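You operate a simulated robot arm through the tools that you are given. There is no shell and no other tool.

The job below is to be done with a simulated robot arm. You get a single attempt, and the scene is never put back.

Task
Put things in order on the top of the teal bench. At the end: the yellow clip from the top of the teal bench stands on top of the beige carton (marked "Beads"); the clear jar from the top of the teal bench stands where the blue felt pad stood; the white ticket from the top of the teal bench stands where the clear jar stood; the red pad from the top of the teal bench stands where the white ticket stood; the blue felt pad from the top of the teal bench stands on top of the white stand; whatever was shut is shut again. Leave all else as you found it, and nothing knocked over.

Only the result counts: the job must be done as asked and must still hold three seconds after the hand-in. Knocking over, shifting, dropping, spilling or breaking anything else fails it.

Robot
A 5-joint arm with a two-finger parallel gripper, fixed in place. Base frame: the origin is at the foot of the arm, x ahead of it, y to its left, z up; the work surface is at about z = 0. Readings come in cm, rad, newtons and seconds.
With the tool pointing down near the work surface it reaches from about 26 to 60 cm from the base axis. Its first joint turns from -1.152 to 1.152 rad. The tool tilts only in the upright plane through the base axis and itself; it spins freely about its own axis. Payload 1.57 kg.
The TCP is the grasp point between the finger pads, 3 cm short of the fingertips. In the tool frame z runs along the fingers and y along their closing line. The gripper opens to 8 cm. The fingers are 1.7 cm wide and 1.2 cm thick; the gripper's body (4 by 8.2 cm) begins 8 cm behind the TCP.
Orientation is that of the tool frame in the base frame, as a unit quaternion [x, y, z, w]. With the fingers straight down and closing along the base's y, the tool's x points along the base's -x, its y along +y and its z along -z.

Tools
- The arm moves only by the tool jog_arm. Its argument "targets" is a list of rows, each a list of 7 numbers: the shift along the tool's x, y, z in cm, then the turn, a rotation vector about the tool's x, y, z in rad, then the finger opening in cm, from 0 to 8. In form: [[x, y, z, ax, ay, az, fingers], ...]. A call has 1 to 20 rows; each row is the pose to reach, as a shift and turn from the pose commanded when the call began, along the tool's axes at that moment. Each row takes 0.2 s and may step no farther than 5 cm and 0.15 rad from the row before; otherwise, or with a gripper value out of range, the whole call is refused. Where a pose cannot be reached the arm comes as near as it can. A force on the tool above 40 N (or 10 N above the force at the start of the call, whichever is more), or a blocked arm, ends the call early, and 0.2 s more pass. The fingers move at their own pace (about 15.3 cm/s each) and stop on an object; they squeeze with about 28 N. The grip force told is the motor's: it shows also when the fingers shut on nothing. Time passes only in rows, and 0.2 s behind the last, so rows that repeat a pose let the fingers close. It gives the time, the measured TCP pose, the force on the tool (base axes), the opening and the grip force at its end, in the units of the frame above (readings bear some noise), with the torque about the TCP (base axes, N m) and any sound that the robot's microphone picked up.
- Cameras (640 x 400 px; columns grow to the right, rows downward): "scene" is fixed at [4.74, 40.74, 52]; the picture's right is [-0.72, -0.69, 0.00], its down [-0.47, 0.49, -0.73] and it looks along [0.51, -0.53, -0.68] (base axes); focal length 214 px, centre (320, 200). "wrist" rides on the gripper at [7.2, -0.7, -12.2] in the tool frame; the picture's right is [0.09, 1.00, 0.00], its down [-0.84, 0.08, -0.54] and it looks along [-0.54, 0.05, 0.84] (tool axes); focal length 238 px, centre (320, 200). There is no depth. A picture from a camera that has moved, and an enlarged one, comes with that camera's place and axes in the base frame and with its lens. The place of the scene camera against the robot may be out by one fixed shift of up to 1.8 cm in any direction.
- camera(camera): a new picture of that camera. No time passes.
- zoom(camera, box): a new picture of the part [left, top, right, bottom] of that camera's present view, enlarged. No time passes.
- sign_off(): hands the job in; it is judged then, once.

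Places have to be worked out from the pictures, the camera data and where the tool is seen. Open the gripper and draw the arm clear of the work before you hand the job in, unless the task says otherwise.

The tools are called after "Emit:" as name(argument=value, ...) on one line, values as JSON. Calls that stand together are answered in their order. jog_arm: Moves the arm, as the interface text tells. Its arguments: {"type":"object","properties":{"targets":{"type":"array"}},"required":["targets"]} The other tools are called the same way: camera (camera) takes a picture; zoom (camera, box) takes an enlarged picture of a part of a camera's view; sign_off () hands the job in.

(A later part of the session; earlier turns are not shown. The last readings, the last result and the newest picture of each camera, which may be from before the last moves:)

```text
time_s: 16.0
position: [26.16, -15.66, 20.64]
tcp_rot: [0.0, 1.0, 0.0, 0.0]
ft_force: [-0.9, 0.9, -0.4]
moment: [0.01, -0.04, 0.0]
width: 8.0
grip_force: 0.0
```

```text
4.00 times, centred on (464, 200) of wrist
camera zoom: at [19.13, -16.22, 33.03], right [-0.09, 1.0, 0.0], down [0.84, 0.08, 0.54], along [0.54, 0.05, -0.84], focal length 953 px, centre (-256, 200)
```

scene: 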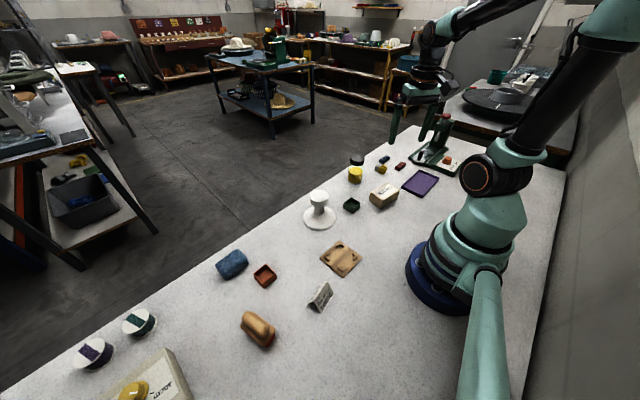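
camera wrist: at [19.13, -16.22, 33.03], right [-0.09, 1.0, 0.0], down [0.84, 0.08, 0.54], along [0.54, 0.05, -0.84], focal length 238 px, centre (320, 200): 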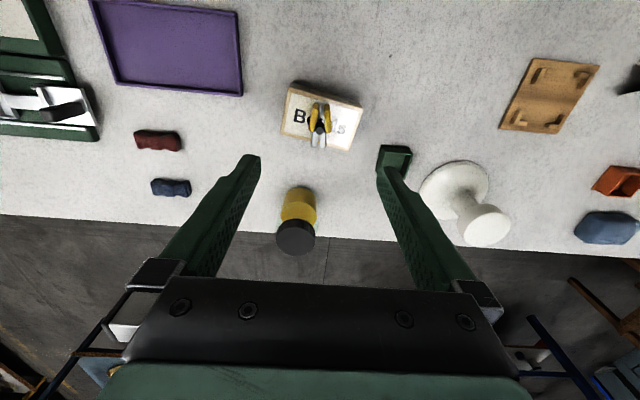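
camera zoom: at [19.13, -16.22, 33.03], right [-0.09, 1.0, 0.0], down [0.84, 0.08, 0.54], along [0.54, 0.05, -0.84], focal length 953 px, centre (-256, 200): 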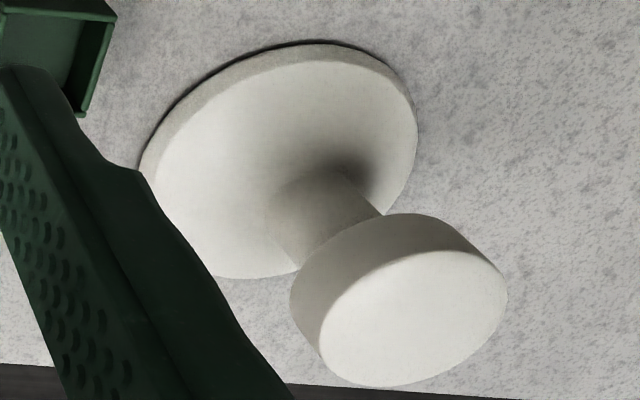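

Jar centre refined to about (40.8, -17.5), and the stand top centre to (36.4, 6.4, 10.0) by three agreeing views. I carry on to hover over the blue pad with the jaws turned to close along base x.

Emit:
jog_arm(targets=[[-1.2, 4.16, 0.3, 0, 0, -0.131, 8], [-2.4, 8.32, 0.6, 0, 0, -0.262, 8], [-3.6, 12.48, 0.9, 0, 0, -0.393, 8], [-4.8, 16.63, 1.2, 0, 0, -0.524, 8], [-6, 20.79, 1.5, 0, 0, -0.655, 8], [-7.2, 24.95, 1.8, 0, 0, -0.785, 8], [-8.4, 29.1, 2.1, 0, 0, -0.916, 8], [-9.6, 33.27, 2.4, 0, 0, -1.047, 8], [-10.8, 37.4, 2.9, 0, 0, -1.178, 8], [-12, 41.6, 3.5, 0, 0, -1.309, 8], [-13.2, 45.7, 4.1, 0, 0, -1.44, 8], [-14.4, 49.9, 4.7, 0, 0, -1.571, 7], [-14.4, 49.9, 4.7, 0, 0, -1.571, 6.8]])

Emit:
camera(camera="wrist")

Emit:
zoom(camera="wrist", box=[224, 70, 416, 190])

```text
time_s: 18.8
position: [40.64, 34.42, 15.94]
tcp_rot: [0.708, -0.706, 0.0, 0.0]
ft_force: [-0.2, 0.6, 0.1]
moment: [-0.01, -0.03, 0.0]
width: 6.79
grip_force: 0.1
```

```text
taken
camera wrist: at [41.45, 27.3, 28.23], right [-1.0, -0.09, 0.0], down [-0.08, 0.84, 0.54], along [-0.05, 0.54, -0.84], focal length 238 px, centre (320, 200)
```

wrist: 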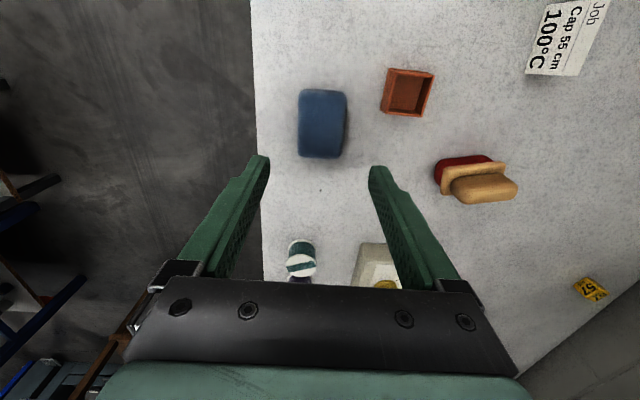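

```text
3.33 times, centred on (320, 130) of wrist
camera zoom: at [41.45, 27.3, 28.23], right [-1.0, -0.09, 0.0], down [-0.08, 0.84, 0.54], along [-0.05, 0.54, -0.84], focal length 794 px, centre (320, 433)
```

zoom: 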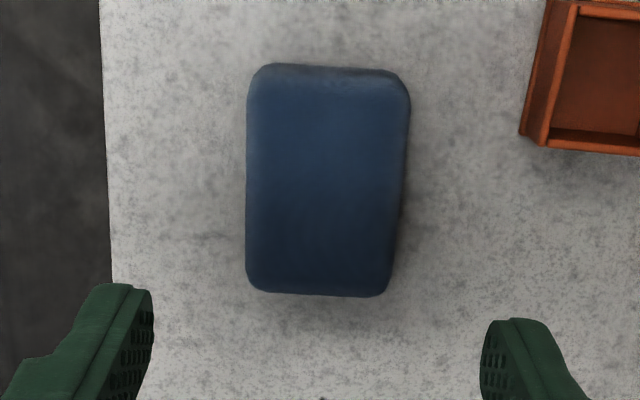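

The pad is centred at (40.65, 34.6), about 5.0 cm wide across the jaws, and the TCP is right over it. I descend to z of about 3.7 and close.

Emit:
jog_arm(targets=[[-0.05, 0, 4, 0, 0, -0.03, 6.8], [-0.1, 0, 8, 0, 0, -0.03, 6.8], [-0.1, 0, 11, 0, 0, -0.03, 6.8], [-0.1, 0, 12.2, 0, 0, -0.03, 6.8], [-0.1, 0, 12.2, 0, 0, -0.03, 6.8], [-0.1, 0, 12.2, 0, 0, -0.03, 3], [-0.1, 0, 12.2, 0, 0, -0.03, 3], [-0.1, 0, 12.2, 0, 0, -0.03, 3]])

Emit:
zoom(camera="scene", box=[190, 220, 302, 290])

Emit:
camera(camera="wrist")

```text
time_s: 20.6
position: [40.68, 34.31, 3.69]
tcp_rot: [0.717, -0.697, 0.001, 0.001]
ft_force: [0.2, 0.6, -0.8]
moment: [0.02, 0.0, 0.0]
width: 4.89
grip_force: 28.2
```

```text
5.71 times, centred on (246, 255) of scene
camera zoom: at [4.74, 40.74, 52.0], right [-0.72, -0.69, 0.0], down [-0.47, 0.49, -0.73], along [0.51, -0.53, -0.68], focal length 1226 px, centre (743, -114)
```

zoom: 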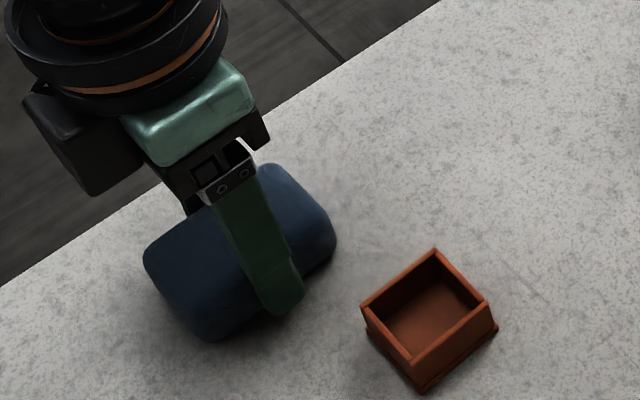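

```text
taken
camera wrist: at [41.57, 27.33, 15.98], right [-0.99, -0.12, 0.0], down [-0.1, 0.83, 0.54], along [-0.07, 0.54, -0.84], focal length 238 px, centre (320, 200)
```

wrist: 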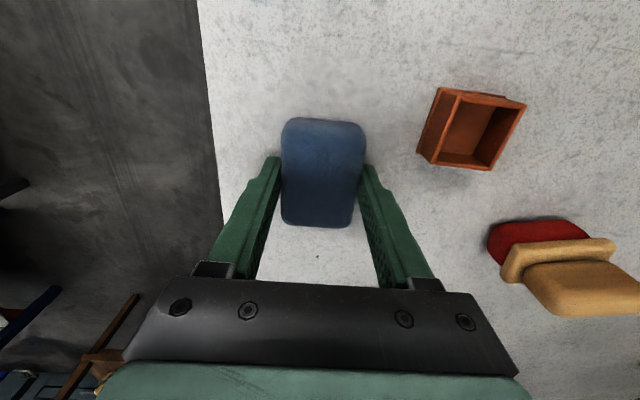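

Firm grip at 4.89 cm with the pad centred on the TCP. I lift to z of about 19 and carry it above the white stand.

Emit:
jog_arm(targets=[[0, 0, -1.5, 0, 0, 0, 3], [0, 0, -5, 0, 0, 0, 3], [0, 0, -9, 0, 0, 0, 3], [0, 0, -12.5, 0, 0, 0, 3], [0, 0, -15.3, 0, 0, 0, 3], [4.01, 0.72, -15.3, 0, 0, 0, 3], [8.02, 1.45, -15.3, 0, 0, 0, 3], [12.03, 2.17, -15.3, 0, 0, 0, 3], [16.03, 2.9, -15.3, 0, 0, 0, 3], [20.04, 3.62, -15.3, 0, 0, 0, 3], [24.05, 4.35, -15.3, 0, 0, 0, 3], [28.06, 5.07, -15.3, 0, 0, 0, 3], [28.06, 5.07, -15.3, 0, 0, 0, 3]])

Emit:
camera(camera="wrist")

Emit:
zoom(camera="scene", box=[256, 150, 384, 240])

Emit:
zoom(camera="wrist", box=[240, 60, 400, 240])

```text
time_s: 23.4
position: [36.3, 6.22, 18.85]
tcp_rot: [0.719, -0.695, 0.0, 0.001]
ft_force: [0.4, 0.4, 0.4]
moment: [0.0, -0.02, -0.01]
width: 4.9
grip_force: 28.1
```

```text
taken
camera wrist: at [37.29, -0.88, 31.22], right [-0.99, -0.12, 0.0], down [-0.1, 0.83, 0.54], along [-0.07, 0.54, -0.84], focal length 238 px, centre (320, 200)
```

wrist: 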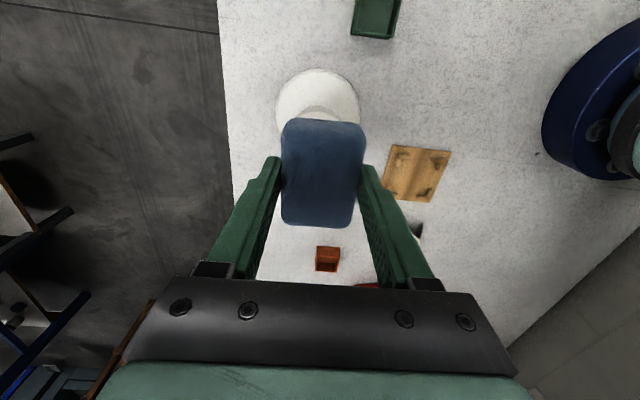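

```text
4.44 times, centred on (320, 195) of scene
camera zoom: at [4.74, 40.74, 52.0], right [-0.72, -0.69, 0.0], down [-0.47, 0.49, -0.73], along [0.51, -0.53, -0.68], focal length 953 px, centre (320, 222)
```

zoom: 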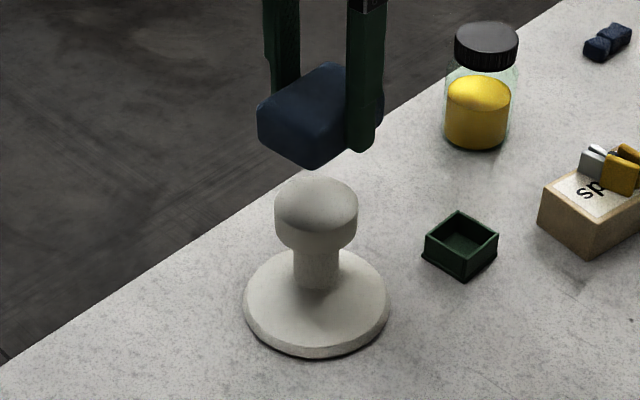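

```text
2.22 times, centred on (320, 150) of wrist
camera zoom: at [37.29, -0.88, 31.22], right [-0.99, -0.12, 0.0], down [-0.1, 0.83, 0.54], along [-0.07, 0.54, -0.84], focal length 530 px, centre (320, 311)
```

zoom: 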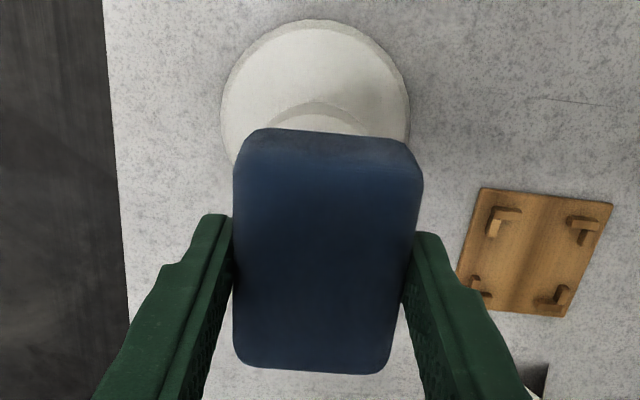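

The pad is centred over the stand's top within a few millimetres. I lower most of the way, then creep down until contact.

Emit:
jog_arm(targets=[[0, 0, 2, 0, 0, 0, 3], [0, 0, 3.8, 0, 0, 0, 3], [0, 0, 4.5, 0, 0, 0, 3], [0, 0, 4.7, 0, 0, 0, 3], [0, 0, 4.7, 0, 0, 0, 3]])

Emit:
zoom(camera="scene", box=[272, 165, 368, 225])

```text
time_s: 24.6
position: [36.29, 6.19, 14.15]
tcp_rot: [0.718, -0.696, 0.0, 0.0]
ft_force: [-0.3, -0.5, -1.3]
moment: [0.01, 0.0, 0.05]
width: 4.89
grip_force: 28.3
```

```text
6.67 times, centred on (320, 195) of scene
camera zoom: at [4.74, 40.74, 52.0], right [-0.72, -0.69, 0.0], down [-0.47, 0.49, -0.73], along [0.51, -0.53, -0.68], focal length 1430 px, centre (320, 233)
```

zoom: 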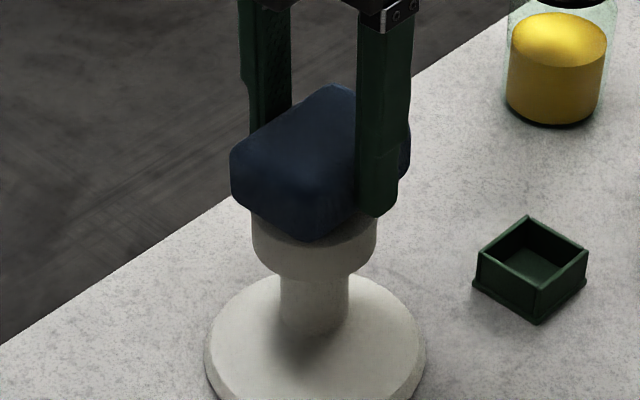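

Still no contact, with a small gap left. I continue in millimetre steps.

Emit:
jog_arm(targets=[[0, 0, 0.1, 0, 0, 0, 3], [0, 0, 0.2, 0, 0, 0, 3], [0, 0, 0.2, 0, 0, 0, 3]])

```text
time_s: 25.4
position: [36.22, 6.23, 14.02]
tcp_rot: [0.717, -0.697, -0.001, 0.0]
ft_force: [0.9, 0.3, -0.5]
moment: [0.03, 0.04, -0.03]
width: 4.86
grip_force: 28.1
```

Emit:
jog_arm(targets=[[0, 0, 0.08, 0, 0, 0, 3], [0, 0, 0.15, 0, 0, 0, 3], [0, 0, 0.15, 0, 0, 0, 3]])

```text
time_s: 26.2
position: [36.33, 6.18, 13.82]
tcp_rot: [0.718, -0.696, 0.0, 0.0]
ft_force: [-0.1, -0.1, -0.7]
moment: [0.02, 0.0, -0.03]
width: 4.89
grip_force: 28.0
```

Still free of contact at z of about 13.8, so I take the next small steps down.

Emit:
jog_arm(targets=[[0, 0, 0.05, 0, 0, 0, 3], [0, 0, 0.1, 0, 0, 0, 3], [0, 0, 0.1, 0, 0, 0, 3]])

Emit:
zoom(camera="scene", box=[288, 175, 352, 215])

```text
time_s: 27.0
position: [36.32, 6.29, 13.78]
tcp_rot: [0.717, -0.697, 0.0, 0.0]
ft_force: [0.0, 0.2, -0.3]
moment: [0.01, -0.05, 0.0]
width: 4.89
grip_force: 27.9
```

```text
10.00 times, centred on (320, 195) of scene
camera zoom: at [4.74, 40.74, 52.0], right [-0.72, -0.69, 0.0], down [-0.47, 0.49, -0.73], along [0.51, -0.53, -0.68], focal length 2145 px, centre (320, 250)
```

zoom: 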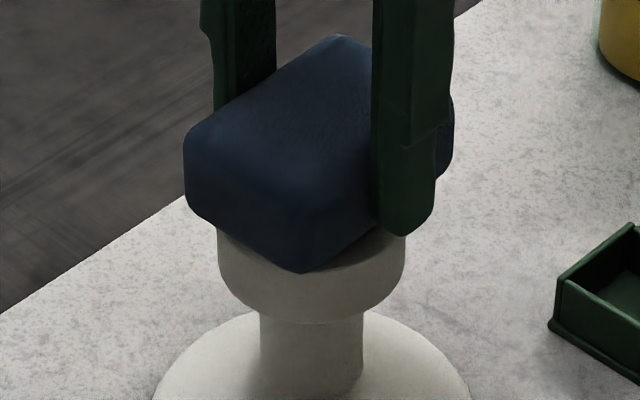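

Nearly seated visually. One more 0.08 cm step.

Emit:
jog_arm(targets=[[0, 0, 0.08, 0, 0, 0, 3], [0, 0, 0.08, 0, 0, 0, 3]])

```text
time_s: 27.6
position: [36.26, 6.18, 13.78]
tcp_rot: [0.718, -0.697, -0.001, 0.001]
ft_force: [0.0, 0.2, -0.3]
moment: [-0.02, 0.01, -0.01]
width: 4.85
grip_force: 27.4
```

Emit:
jog_arm(targets=[[0, 0, 0.08, 0, 0, 0, 3], [0, 0, 0.08, 0, 0, 0, 3]])

```text
time_s: 28.2
position: [36.29, 6.24, 13.63]
tcp_rot: [0.717, -0.697, 0.0, -0.001]
ft_force: [-0.3, 0.4, -1.5]
moment: [0.02, -0.01, -0.03]
width: 4.87
grip_force: 28.3
```

Still no load at z of about 13.6. I keep stepping 0.08 cm at a time.

Emit:
jog_arm(targets=[[0, 0, 0.08, 0, 0, 0, 3], [0, 0, 0.08, 0, 0, 0, 3]])

Emit:
zoom(camera="scene", box=[288, 175, 352, 215])

```text
time_s: 28.8
position: [36.3, 6.23, 13.51]
tcp_rot: [0.718, -0.697, 0.0, -0.001]
ft_force: [-1.9, 0.1, 6.8]
moment: [0.04, 0.08, -0.03]
width: 4.87
grip_force: 28.1
```

```text
10.00 times, centred on (320, 195) of scene
camera zoom: at [4.74, 40.74, 52.0], right [-0.72, -0.69, 0.0], down [-0.47, 0.49, -0.73], along [0.51, -0.53, -0.68], focal length 2145 px, centre (320, 250)
```

zoom: 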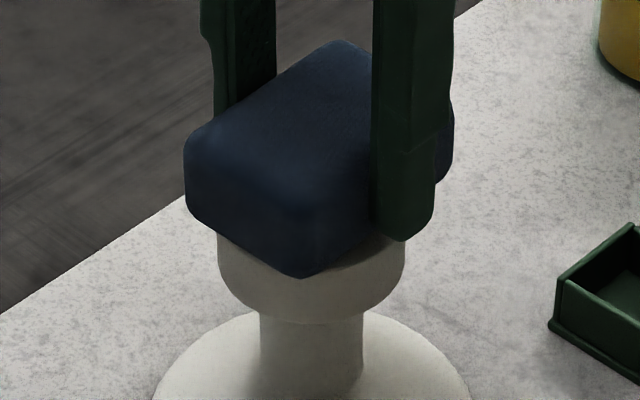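

Contact shows at about 7 N. I open the fingers and rise straight up, clear of the pad.

Emit:
jog_arm(targets=[[0, 0, 0, 0, 0, 0, 4.9], [0, 0, 0, 0, 0, 0, 5.6], [0, 0, 0, 0, 0, 0, 6.6], [0, 0, 0, 0, 0, 0, 6.8], [0, 0, -2, 0, 0, 0, 6.8], [0, 0, -5, 0, 0, 0, 6.8], [0, 0, -8, 0, 0, 0, 7.5], [0, 0, -8, 0, 0, 0, 8]])

Emit:
zoom(camera="scene", box=[272, 165, 368, 225])

Emit:
camera(camera="wrist")

```text
time_s: 30.6
position: [36.34, 6.3, 21.62]
tcp_rot: [0.718, -0.696, 0.0, 0.0]
ft_force: [-0.2, -1.4, -0.5]
moment: [0.03, 0.01, 0.0]
width: 7.98
grip_force: 0.1
```

```text
6.67 times, centred on (320, 195) of scene
camera zoom: at [4.74, 40.74, 52.0], right [-0.72, -0.69, 0.0], down [-0.47, 0.49, -0.73], along [0.51, -0.53, -0.68], focal length 1430 px, centre (320, 233)
```

zoom: 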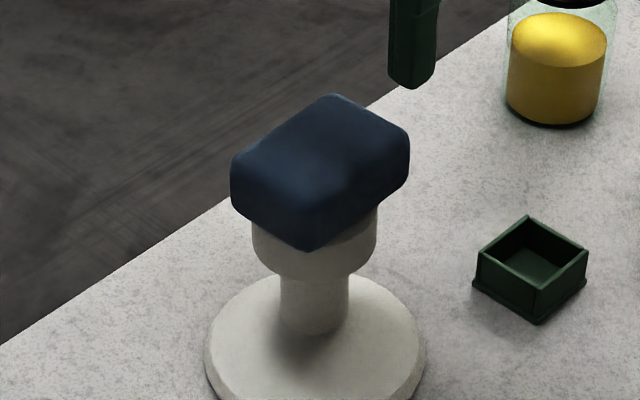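

```text
taken
camera wrist: at [37.37, -0.89, 33.94], right [-0.99, -0.12, 0.0], down [-0.1, 0.83, 0.54], along [-0.07, 0.54, -0.84], focal length 238 px, centre (320, 200)
```

wrist: 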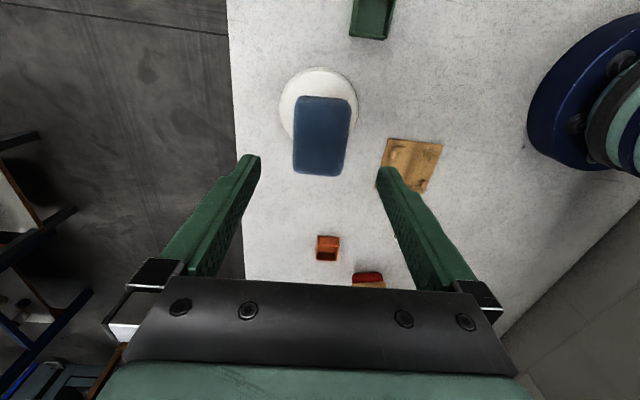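

The blue pad sits level on the stand. Next I go to hover above the jar at about (40.8, -17.5), jaws back to closing along base y.

Emit:
jog_arm(targets=[[2.17, -0.33, 0, 0, 0, 0.1455, 8], [4.34, -0.66, 0, 0, 0, 0.291, 8], [6.52, -0.99, 0, 0, 0, 0.4365, 8], [8.69, -1.32, 0, 0, 0, 0.582, 8], [10.86, -1.65, 0, 0, 0, 0.7275, 8], [13.03, -1.97, 0.2, 0, 0, 0.873, 8], [15.2, -2.3, 0.5, 0, 0, 1.0185, 8], [17.37, -2.63, 0.8, 0, 0, 1.164, 8], [19.55, -2.96, 1.1, 0, 0, 1.3095, 8], [21.72, -3.29, 1.4, 0, 0, 1.455, 8], [23.89, -3.62, 1.65, 0, 0, 1.6, 8], [23.89, -3.62, 1.65, 0, 0, 1.6, 8]])

Emit:
camera(camera="wrist")

Emit:
zoom(camera="wrist", box=[240, 90, 400, 190])

Emit:
zoom(camera="scene", box=[320, 110, 416, 190])

```text
time_s: 33.2
position: [40.74, -17.7, 19.91]
tcp_rot: [0.0, 1.0, 0.0, 0.0]
ft_force: [-0.3, -0.7, -0.4]
moment: [-0.02, 0.02, -0.02]
width: 8.0
grip_force: 0.1
```

```text
taken
camera wrist: at [33.68, -18.22, 32.26], right [-0.09, 1.0, 0.0], down [0.84, 0.08, 0.54], along [0.54, 0.05, -0.84], focal length 238 px, centre (320, 200)
```

wrist: 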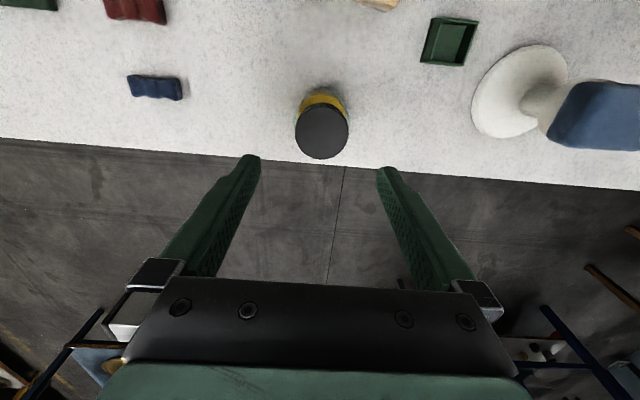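

```text
4.00 times, centred on (320, 140) of wrist
camera zoom: at [33.68, -18.22, 32.26], right [-0.09, 1.0, 0.0], down [0.84, 0.08, 0.54], along [0.54, 0.05, -0.84], focal length 953 px, centre (320, 440)
```

zoom: 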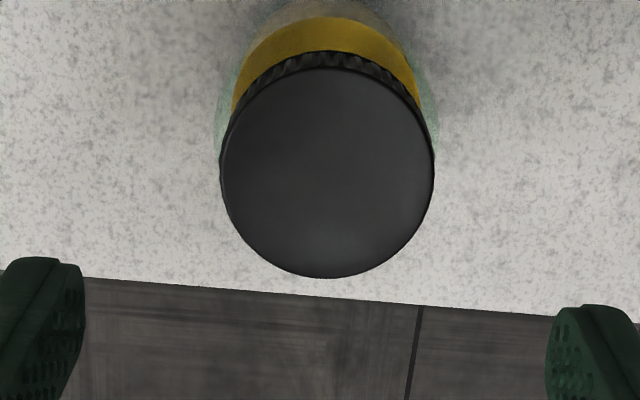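

```text
5.00 times, centred on (368, 150) of scene
camera zoom: at [4.74, 40.74, 52.0], right [-0.72, -0.69, 0.0], down [-0.47, 0.49, -0.73], along [0.51, -0.53, -0.68], focal length 1072 px, centre (80, 450)
```

zoom: 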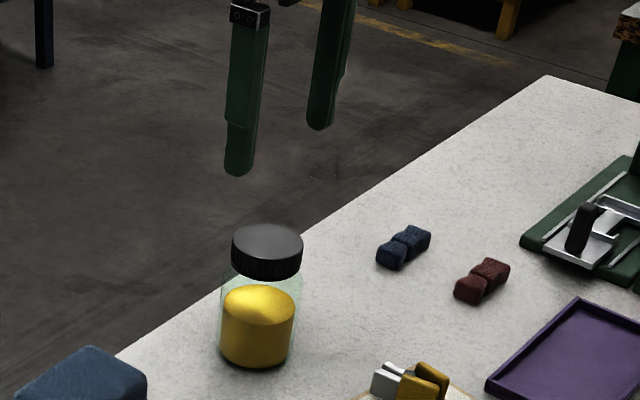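

The lid centre comes out at (40.7, -17.4), well centred under the open jaws. I descend around the jar body to z of about 4.6 and close.

Emit:
jog_arm(targets=[[0, 0.1, 4, 0, 0, 0, 8], [0, 0.1, 8, 0, 0, 0, 8], [0, 0.1, 11.5, 0, 0, 0, 8], [0, 0.1, 14, 0, 0, 0, 8], [0, 0.1, 15.3, 0, 0, 0, 8], [0, 0.1, 15.3, 0, 0, 0, 8], [0, 0.1, 15.3, 0, 0, 0, 5], [0, 0.1, 15.3, 0, 0, 0, 4.5], [0, 0.1, 15.3, 0, 0, 0, 4.5]])

Emit:
camera(camera="wrist")

Emit:
zoom(camera="scene", box=[320, 110, 416, 190])

```text
time_s: 35.2
position: [40.77, -17.33, 4.51]
tcp_rot: [0.0, 1.0, 0.0, 0.0]
ft_force: [-0.9, -0.1, -0.8]
moment: [-0.07, -0.05, -0.04]
width: 5.95
grip_force: 27.5
```

```text
taken
camera wrist: at [33.7, -18.01, 16.92], right [-0.09, 1.0, 0.0], down [0.84, 0.08, 0.54], along [0.54, 0.05, -0.84], focal length 238 px, centre (320, 200)
```

wrist: 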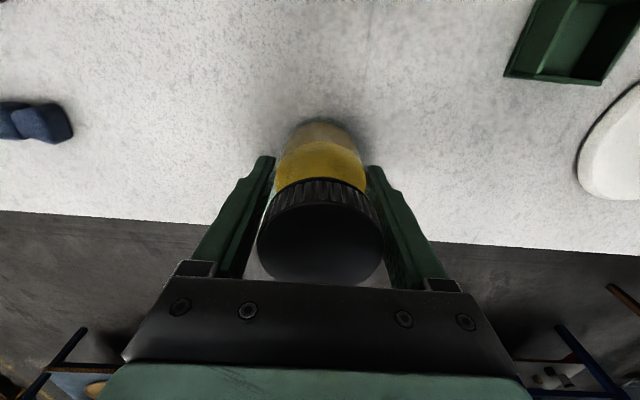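

```text
5.00 times, centred on (368, 150) of scene
camera zoom: at [4.74, 40.74, 52.0], right [-0.72, -0.69, 0.0], down [-0.47, 0.49, -0.73], along [0.51, -0.53, -0.68], focal length 1072 px, centre (80, 450)
```

zoom: 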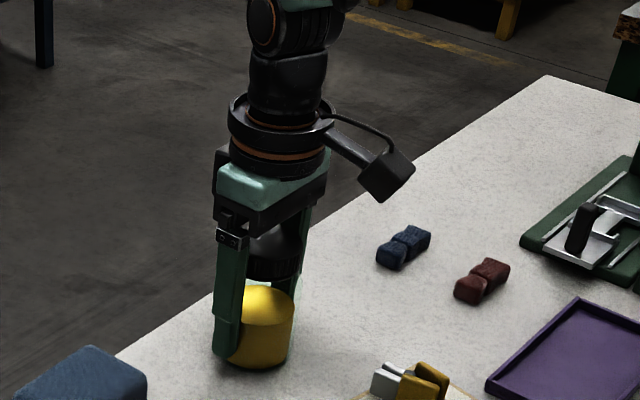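

Gripped at 5.95 cm. I lift the jar straight up, gently at first, and check that it hangs securely.

Emit:
jog_arm(targets=[[0, 0, -0.5, 0, 0, 0, 4.5], [0, 0, -2, 0, 0, 0, 4.5], [0, 0, -5, 0, 0, 0, 4.5], [0, 0, -9, 0, 0, 0, 4.5], [0, 0, -13, 0, 0, 0, 4.5], [0, 0, -16, 0, 0, 0, 4.5], [0, 0, -17, 0, 0, 0, 4.5], [0, 0, -17, 0, 0, 0, 4.5]])

Emit:
camera(camera="scene")

Emit:
camera(camera="wrist")

```text
time_s: 37.0
position: [40.74, -17.41, 21.73]
tcp_rot: [-0.001, 1.0, 0.0, 0.0]
ft_force: [-0.2, -0.9, -2.6]
moment: [0.0, 0.03, 0.0]
width: 5.93
grip_force: 28.4
```

```text
taken
```

scene: 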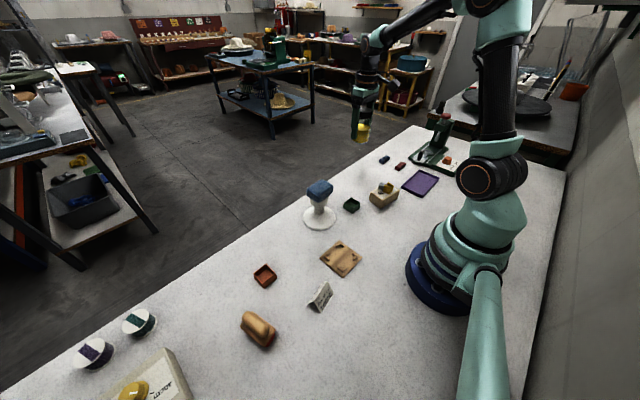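

```text
taken
camera wrist: at [33.7, -17.99, 34.07], right [-0.09, 1.0, 0.0], down [0.84, 0.08, 0.54], along [0.54, 0.05, -0.84], focal length 238 px, centre (320, 200)
```

wrist: 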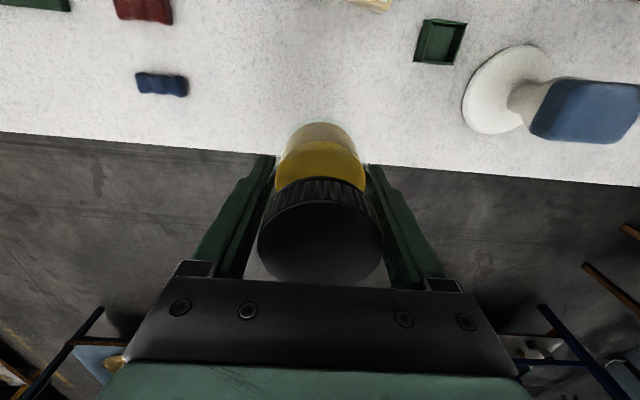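

The jar is held securely, its bottom at about z = 17, above the pad on the stand (about 13.5). I carry it along an outward arc to above the blue pad's old place.

Emit:
jog_arm(targets=[[-1.02, 4.325, 0, 0, 0, 0, 4.5], [-1.96, 8.65, 0, 0, 0, 0, 4.5], [-2.77, 12.975, 0, 0, 0, 0, 4.5], [-3.38, 17.3, 0, 0, 0, 0, 4.5], [-3.76, 21.625, 0, 0, 0, 0, 4.5], [-3.87, 25.95, 0, 0, 0, 0, 4.5], [-3.72, 30.275, 0, 0, 0, 0, 4.5], [-3.29, 34.6, 0, 0, 0, 0, 4.5], [-2.64, 38.925, 1, 0, 0, 0, 4.5], [-1.79, 43.25, 2, 0, 0, 0, 4.5], [-0.81, 47.575, 3, 0, 0, 0, 4.5], [0.25, 51.9, 4, 0, 0, 0, 4.5], [0.25, 51.9, 4, 0, 0, 0, 4.5]])

Emit:
camera(camera="wrist")

Emit:
camera(camera="scene")

```text
time_s: 39.8
position: [40.46, 34.35, 17.63]
tcp_rot: [-0.001, 1.0, 0.0, 0.0]
ft_force: [-0.8, -0.6, -3.2]
moment: [-0.02, 0.02, 0.01]
width: 5.9
grip_force: 28.2
```

```text
taken
camera wrist: at [33.25, 33.85, 29.93], right [-0.09, 1.0, 0.0], down [0.84, 0.08, 0.54], along [0.54, 0.05, -0.84], focal length 238 px, centre (320, 200)
```

wrist: 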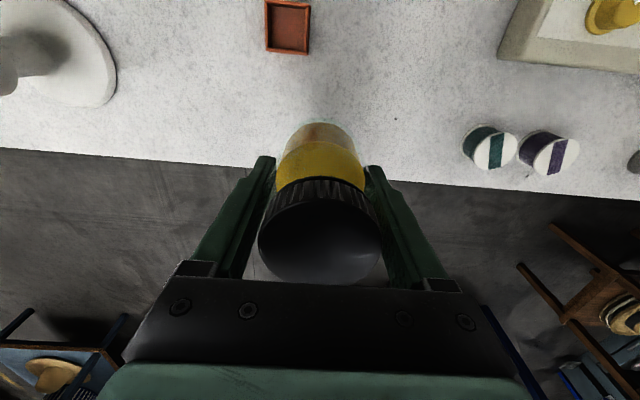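

```text
taken
```

scene: 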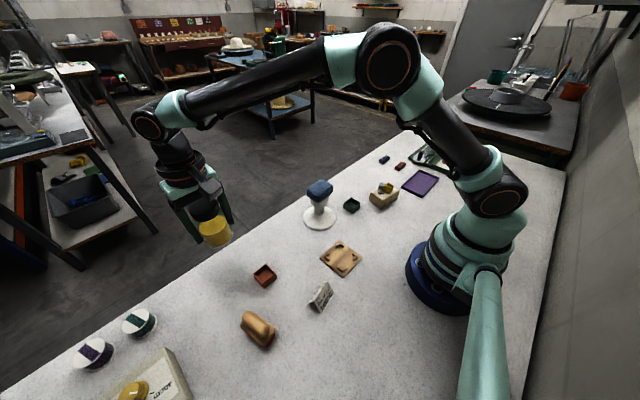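

Jar is above its target. I nudge 0.15 cm outward and 0.1 cm left and lower to just above the bench.

Emit:
jog_arm(targets=[[-0.15, 0.1, 3, 0, 0, 0, 4.5], [-0.15, 0.1, 6.5, 0, 0, 0, 4.5], [-0.15, 0.1, 9.5, 0, 0, 0, 4.5], [-0.15, 0.1, 11.5, 0, 0, 0, 4.5], [-0.15, 0.1, 12.5, 0, 0, 0, 4.5], [-0.15, 0.1, 12.8, 0, 0, 0, 4.5], [-0.15, 0.1, 12.8, 0, 0, 0, 4.5]])

Emit:
zoom(camera="scene", box=[190, 200, 302, 290])

```text
time_s: 41.4
position: [40.5, 34.41, 4.85]
tcp_rot: [-0.001, 1.0, 0.001, 0.0]
ft_force: [-4.2, -2.0, 8.6]
moment: [-0.19, 0.36, -0.1]
width: 5.9
grip_force: 27.9
```

```text
4.44 times, centred on (246, 245) of scene
camera zoom: at [4.74, 40.74, 52.01], right [-0.72, -0.69, 0.0], down [-0.47, 0.49, -0.73], along [0.51, -0.53, -0.68], focal length 953 px, centre (649, 0)
```

zoom: 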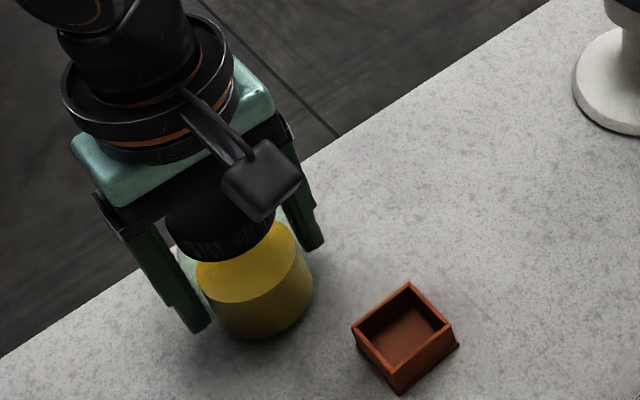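

Contact already registers (8.6 N) about 0.2 cm earlier than expected. I check the wrist view for any tilt before releasing.

Emit:
camera(camera="wrist")

Emit:
zoom(camera="scene", box=[210, 235, 290, 285])

```text
taken
camera wrist: at [33.48, 33.95, 17.18], right [-0.09, 1.0, 0.0], down [0.84, 0.08, 0.54], along [0.54, 0.05, -0.84], focal length 238 px, centre (320, 200)
```

wrist: 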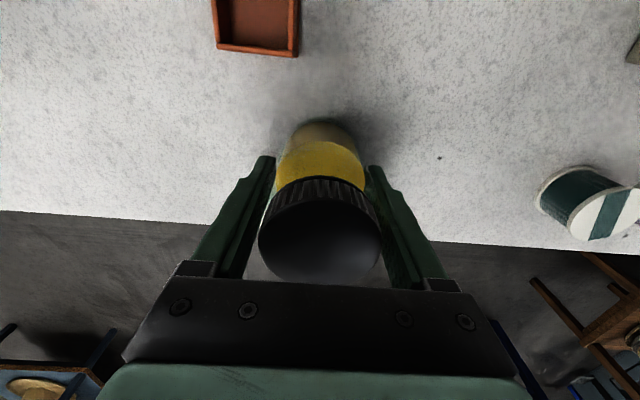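

```text
8.00 times, centred on (250, 260) of scene
camera zoom: at [4.74, 40.74, 52.01], right [-0.72, -0.69, 0.0], down [-0.47, 0.49, -0.73], along [0.51, -0.53, -0.68], focal length 1716 px, centre (880, -280)
```

zoom: 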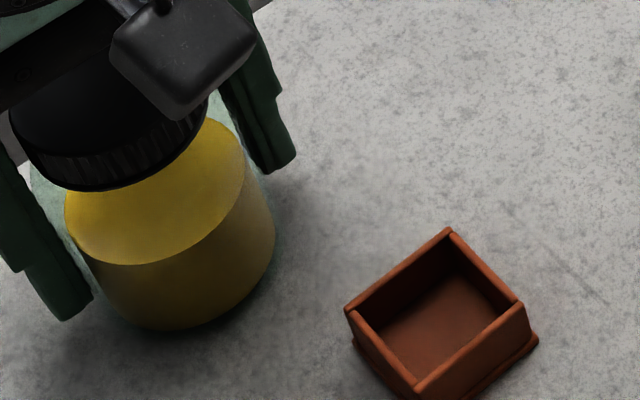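

The jar hangs essentially upright with its base touching. I press down only 0.05 cm more, then open the fingers and rise clear.

Emit:
jog_arm(targets=[[0, 0, 0.05, 0, 0, 0, 4.5], [0, 0, 0.05, 0, 0, 0, 5.8], [0, 0, 0.05, 0, 0, 0, 6.2], [0, 0, 0.05, 0, 0, 0, 7], [0, 0, 0.05, 0, 0, 0, 8], [0, 0, 0.05, 0, 0, 0, 8]])

Emit:
zoom(camera="scene", box=[210, 235, 290, 285])

Emit:
camera(camera="wrist")

```text
time_s: 42.8
position: [40.43, 34.45, 4.67]
tcp_rot: [-0.001, 1.0, 0.0, -0.001]
ft_force: [0.1, 0.1, -0.1]
moment: [0.01, 0.01, -0.01]
width: 8.01
grip_force: 0.0
```

```text
8.00 times, centred on (250, 260) of scene
camera zoom: at [4.74, 40.74, 52.0], right [-0.72, -0.69, 0.0], down [-0.47, 0.49, -0.73], along [0.51, -0.53, -0.68], focal length 1716 px, centre (880, -280)
```

zoom: 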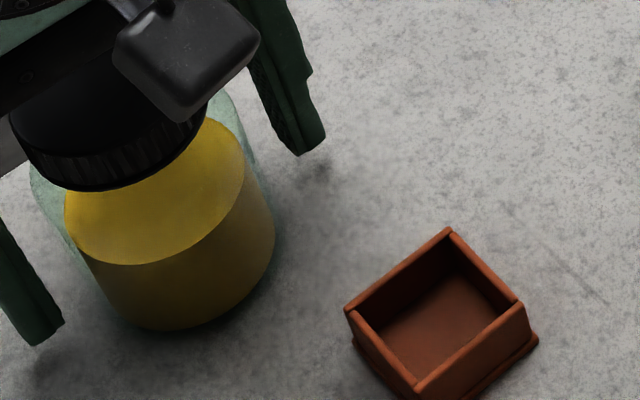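

```text
taken
camera wrist: at [33.47, 33.91, 17.06], right [-0.09, 1.0, 0.0], down [0.84, 0.08, 0.54], along [0.54, 0.05, -0.84], focal length 238 px, centre (320, 200)
```

wrist: 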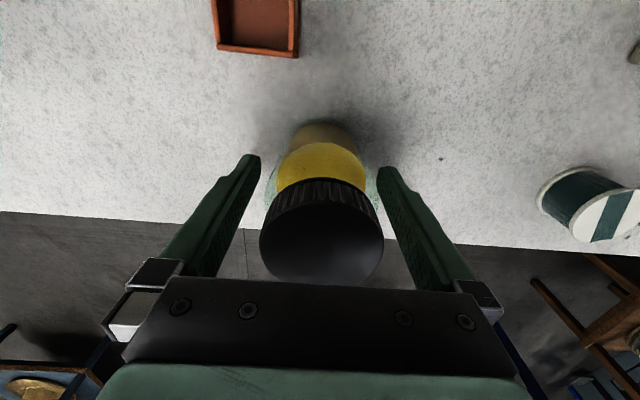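

The jar stands upright at (40.5, 34.5). I rise straight up off it and move to hover over the ticket, jaws aligned to close along its ridge.

Emit:
jog_arm(targets=[[0, 0, -2, 0, 0, 0, 8], [0, 0, -6, 0, 0, 0, 8], [0, 0, -10, 0, 0, 0, 8], [0, 0, -13.5, 0, 0, 0, 8], [0, 0, -15.5, 0, 0, 0, 8], [3.67, -1.66, -15.5, 0, 0, -0.033, 8], [7.33, -3.32, -15, 0, 0, -0.067, 8], [11, -4.98, -14.5, 0, 0, -0.1, 8], [14.67, -6.63, -14, 0, 0, -0.133, 8], [18.33, -8.29, -13.3, 0, 0, -0.167, 8], [22, -9.95, -12.5, 0, 0, -0.2, 8], [22, -9.95, -12.5, 0, 0, -0.2, 8]])

Emit:
camera(camera="wrist")

Emit:
zoom(camera="wrist", box=[240, 80, 400, 180])

Emit:
zoom(camera="scene", box=[190, 200, 302, 290])

```text
time_s: 45.4
position: [18.48, 24.56, 17.4]
tcp_rot: [-0.101, 0.995, -0.001, 0.001]
ft_force: [-1.0, 0.1, 0.3]
moment: [-0.01, 0.0, -0.01]
width: 8.02
grip_force: 0.0
```

```text
taken
camera wrist: at [11.77, 22.61, 29.67], right [-0.29, 0.96, 0.0], down [0.8, 0.24, 0.54], along [0.52, 0.16, -0.84], focal length 238 px, centre (320, 200)
```

wrist: 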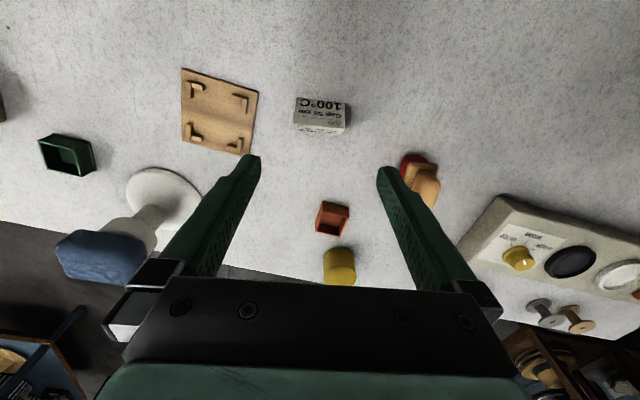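

```text
4.00 times, centred on (320, 130) of wrist
camera zoom: at [11.77, 22.61, 29.67], right [-0.29, 0.96, 0.0], down [0.8, 0.24, 0.54], along [0.52, 0.16, -0.84], focal length 953 px, centre (320, 480)
```

zoom: 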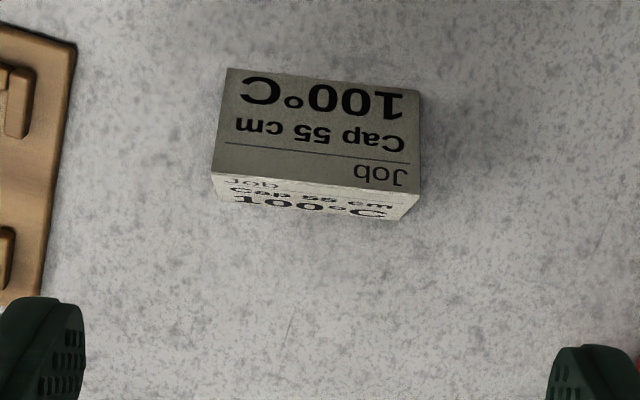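

```text
4.44 times, centred on (246, 245) of scene
camera zoom: at [4.74, 40.74, 52.0], right [-0.72, -0.69, 0.0], down [-0.47, 0.49, -0.73], along [0.51, -0.53, -0.68], focal length 953 px, centre (649, 0)
```

zoom: 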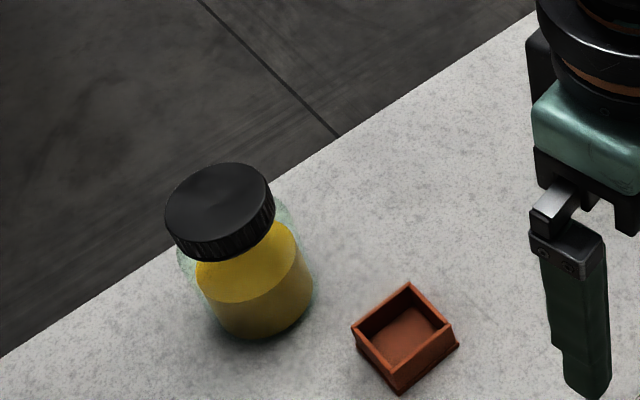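

The ticket measures centre (18.65, 24.6), ridge at about 100.6°, 5.7 cm long and about 4.2 cm tall. That is almost exactly under the TCP, so I descend to z of about 3.5 and close on its two ends.

Emit:
jog_arm(targets=[[0, 0, 4, 0, 0, 0.017, 8], [0, 0, 8, 0, 0, 0.017, 8], [0, 0, 11.5, 0, 0, 0.017, 8], [0, 0, 13.3, 0, 0, 0.017, 8], [0, 0, 13.9, 0, 0, 0.017, 8], [0, 0, 13.9, 0, 0, 0.017, 6.5], [0, 0, 13.9, 0, 0, 0.017, 6.5]])

Emit:
camera(camera="wrist")

Emit:
zoom(camera="scene", box=[270, 250, 366, 310])

```text
time_s: 47.0
position: [18.52, 24.71, 3.38]
tcp_rot: [-0.092, 0.996, 0.001, -0.001]
ft_force: [0.4, 0.5, -0.3]
moment: [0.0, -0.01, 0.01]
width: 6.49
grip_force: 0.0
```

```text
taken
camera wrist: at [11.77, 22.68, 15.68], right [-0.27, 0.96, 0.0], down [0.81, 0.23, 0.54], along [0.52, 0.15, -0.84], focal length 238 px, centre (320, 200)
```

wrist: 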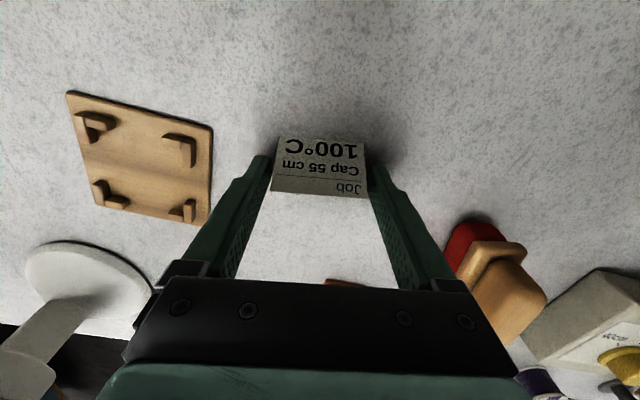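

```text
6.67 times, centred on (318, 280) of scene
camera zoom: at [4.74, 40.74, 52.0], right [-0.72, -0.69, 0.0], down [-0.47, 0.49, -0.73], along [0.51, -0.53, -0.68], focal length 1430 px, centre (333, -333)
```

zoom: 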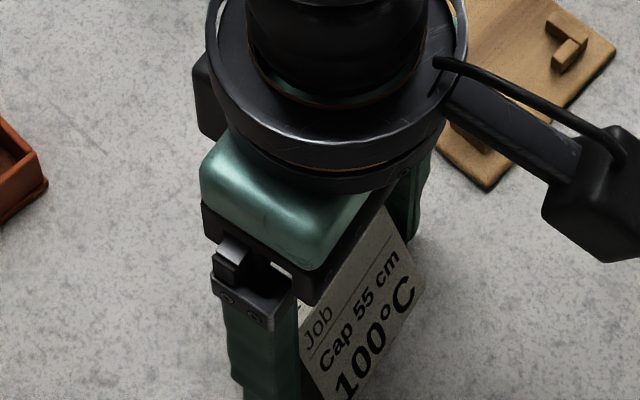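

The ticket sits between the fingers, with its ridge about 0.2 cm nearer the camera than the TCP. I shift 0.15 cm and close gently.

Emit:
jog_arm(targets=[[0.15, 0, 0, 0, 0, 0, 6.5], [0.15, 0, 0, 0, 0, 0, 5.5], [0.15, 0, 0, 0, 0, 0, 5.2], [0.15, 0, 0, 0, 0, 0, 5.2]])

Emit:
camera(camera="wrist")

```text
time_s: 48.0
position: [18.43, 24.49, 3.41]
tcp_rot: [-0.092, 0.996, 0.0, 0.001]
ft_force: [-0.5, -0.7, -0.1]
moment: [0.03, 0.0, 0.0]
width: 5.43
grip_force: 28.1
```

```text
taken
camera wrist: at [11.59, 22.65, 15.7], right [-0.27, 0.96, 0.0], down [0.81, 0.23, 0.54], along [0.52, 0.15, -0.84], focal length 238 px, centre (320, 200)
```

wrist: 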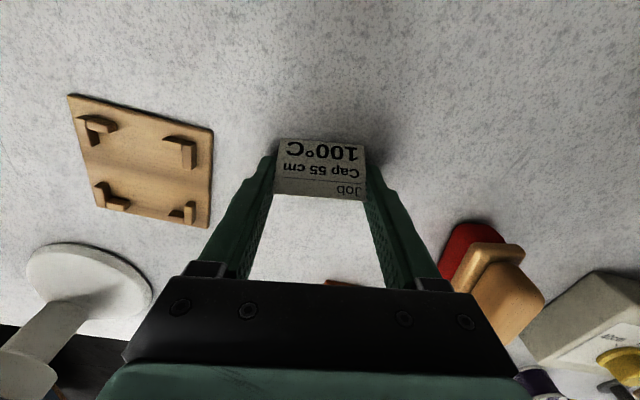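

Held at 5.43 cm. I lift the ticket straight up and check it before carrying it.

Emit:
jog_arm(targets=[[0, 0, -0.5, 0, 0, 0, 5.2], [0, 0, -2.5, 0, 0, 0, 5.2], [0, 0, -6.5, 0, 0, 0, 5.2], [0, 0, -10.5, 0, 0, 0, 5.2], [0, 0, -14, 0, 0, 0, 5.2], [0, 0, -16.6, 0, 0, 0, 5.2], [0, 0, -16.6, 0, 0, 0, 5.2]])

Emit:
camera(camera="wrist")

Emit:
camera(camera="scene")

```text
time_s: 49.6
position: [18.52, 24.54, 19.8]
tcp_rot: [-0.092, 0.996, 0.0, 0.001]
ft_force: [0.2, 0.2, -0.4]
moment: [0.02, 0.01, 0.01]
width: 5.42
grip_force: 28.2
```

```text
taken
camera wrist: at [11.6, 22.63, 32.27], right [-0.27, 0.96, 0.0], down [0.81, 0.23, 0.54], along [0.52, 0.15, -0.84], focal length 238 px, centre (320, 200)
```

wrist: 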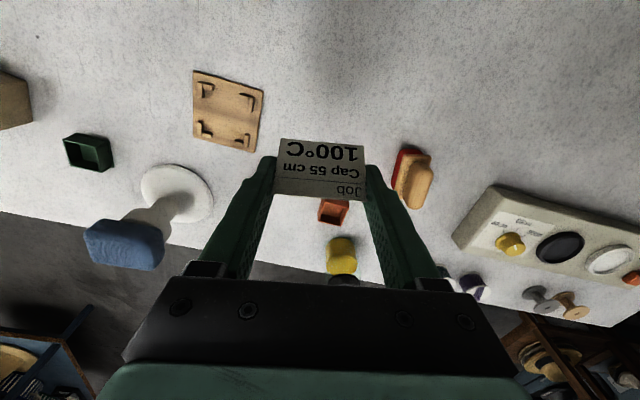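

```text
taken
```

scene: 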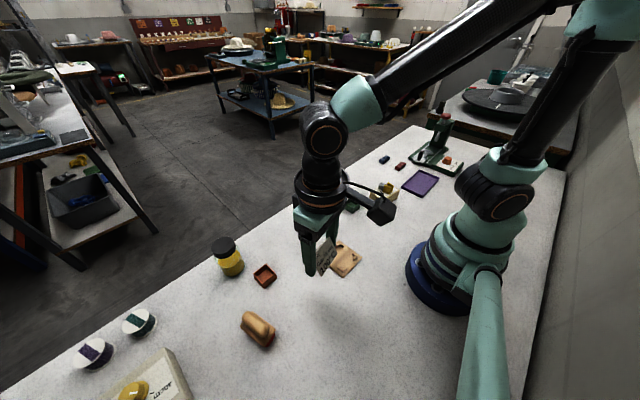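

The ticket is held with no change in posture. I carry it at z of about 20 across to the jar's old place.

Emit:
jog_arm(targets=[[-1.284, -4.127, 0, 0, 0, 0, 5.2], [-2.57, -8.25, 0, 0, 0, 0, 5.2], [-3.85, -12.38, 0, 0, 0, 0, 5.2], [-5.13, -16.51, 0, 0, 0, 0, 5.2], [-6.42, -20.64, 0, 0, 0, 0, 5.2], [-7.7, -24.76, 0, 0, 0, 0, 5.2], [-8.99, -28.89, 0, 0, 0, 0, 5.2], [-10.27, -33.02, 0, 0, 0, 0, 5.2], [-11.55, -37.15, 0, 0, 0, 0, 5.2], [-12.84, -41.27, 0, 0, 0, 0, 5.2], [-14.12, -45.4, 0, 0, 0, 0, 5.2], [-14.12, -45.4, 0, 0, 0, 0, 5.2]])

Emit:
camera(camera="wrist")

Emit:
zoom(camera="scene", box=[300, 90, 460, 210])

```text
time_s: 52.2
position: [40.47, -17.75, 19.98]
tcp_rot: [-0.091, 0.996, 0.0, 0.0]
ft_force: [0.5, -0.4, -0.5]
moment: [-0.03, -0.05, 0.02]
width: 5.42
grip_force: 28.1
```

```text
taken
camera wrist: at [33.8, -19.5, 32.4], right [-0.27, 0.96, 0.0], down [0.81, 0.23, 0.54], along [0.52, 0.15, -0.84], focal length 238 px, centre (320, 200)
```

wrist: 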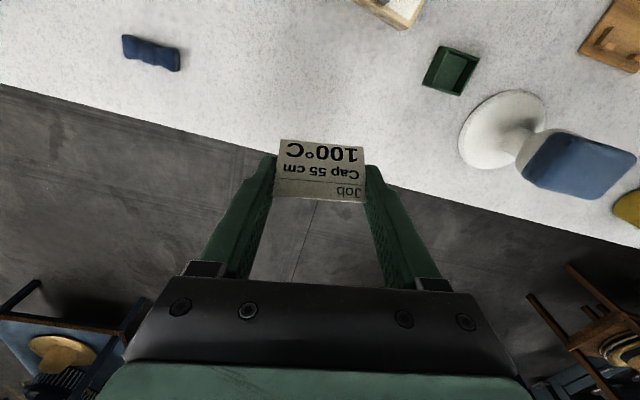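

```text
3.33 times, centred on (380, 150) of scene
camera zoom: at [4.74, 40.74, 52.0], right [-0.72, -0.69, 0.0], down [-0.47, 0.49, -0.73], along [0.51, -0.53, -0.68], focal length 715 px, centre (120, 367)
```

zoom: 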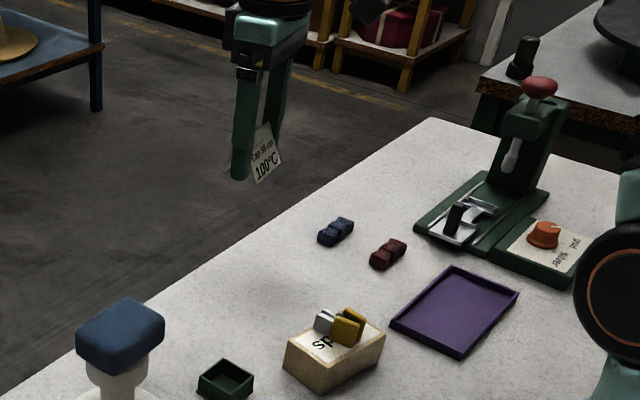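

The ticket is above the jar's old spot. I nudge slightly and lower to just above the bench.

Emit:
jog_arm(targets=[[-0.13, 0.13, 4, 0, 0, 0, 5.2], [-0.13, 0.13, 8, 0, 0, 0, 5.2], [-0.13, 0.13, 12, 0, 0, 0, 5.2], [-0.13, 0.13, 14.5, 0, 0, 0, 5.2], [-0.13, 0.13, 16, 0, 0, 0, 5.2], [-0.13, 0.13, 16.4, 0, 0, 0, 5.2], [-0.13, 0.13, 16.4, 0, 0, 0, 5.2]])

Emit:
zoom(camera="scene", box=[320, 140, 416, 200])

Emit:
camera(camera="wrist")

```text
time_s: 53.8
position: [40.64, -17.41, 3.59]
tcp_rot: [-0.093, 0.996, 0.0, 0.0]
ft_force: [0.0, 0.3, 1.0]
moment: [0.01, 0.04, -0.01]
width: 5.42
grip_force: 27.5
```

```text
6.67 times, centred on (368, 170) of scene
camera zoom: at [4.74, 40.74, 52.0], right [-0.72, -0.69, 0.0], down [-0.47, 0.49, -0.73], along [0.51, -0.53, -0.68], focal length 1430 px, centre (0, 400)
```

zoom: 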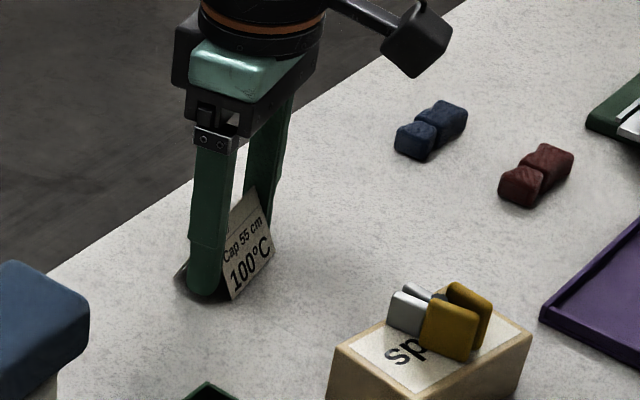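

```text
taken
camera wrist: at [33.85, -19.26, 15.87], right [-0.27, 0.96, 0.0], down [0.81, 0.23, 0.54], along [0.52, 0.15, -0.84], focal length 238 px, centre (320, 200)
```

wrist: 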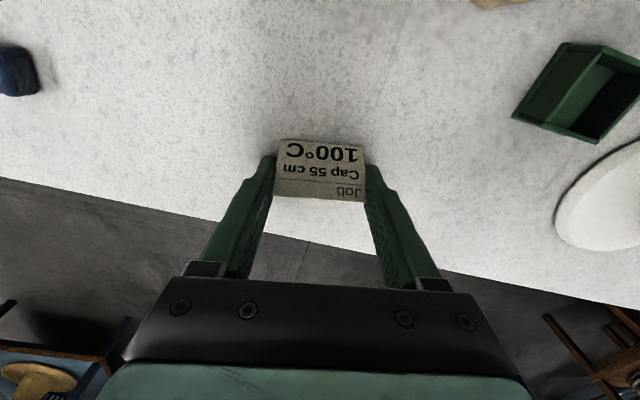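

The ticket is about 0.2 cm above the bench. I go down in two tiny steps to find contact.

Emit:
jog_arm(targets=[[0, 0, 0.08, 0, 0, 0, 5.2], [0, 0, 0.14, 0, 0, 0, 5.2], [0, 0, 0.14, 0, 0, 0, 5.2]])

```text
time_s: 54.6
position: [40.62, -17.45, 3.45]
tcp_rot: [-0.092, 0.996, 0.001, 0.0]
ft_force: [0.2, 0.2, -0.2]
moment: [-0.02, 0.02, -0.01]
width: 5.42
grip_force: 27.9
```

Emit:
jog_arm(targets=[[0, 0, 0.06, 0, 0, 0, 5.2], [0, 0, 0.06, 0, 0, 0, 5.2]])

```text
time_s: 55.2
position: [40.68, -17.35, 3.39]
tcp_rot: [-0.092, 0.996, 0.0, 0.0]
ft_force: [0.1, -0.6, 0.2]
moment: [0.0, 0.03, 0.01]
width: 5.43
grip_force: 27.7
```

No load yet, but the height equals the pick height. One more 0.05 cm step before release.

Emit:
jog_arm(targets=[[0, 0, 0.05, 0, 0, 0, 5.2], [0, 0, 0.05, 0, 0, 0, 5.2]])

```text
time_s: 55.8
position: [40.63, -17.35, 3.29]
tcp_rot: [-0.093, 0.996, 0.001, 0.0]
ft_force: [-1.4, -0.6, 3.4]
moment: [-0.02, -0.01, -0.02]
width: 5.43
grip_force: 27.8
```

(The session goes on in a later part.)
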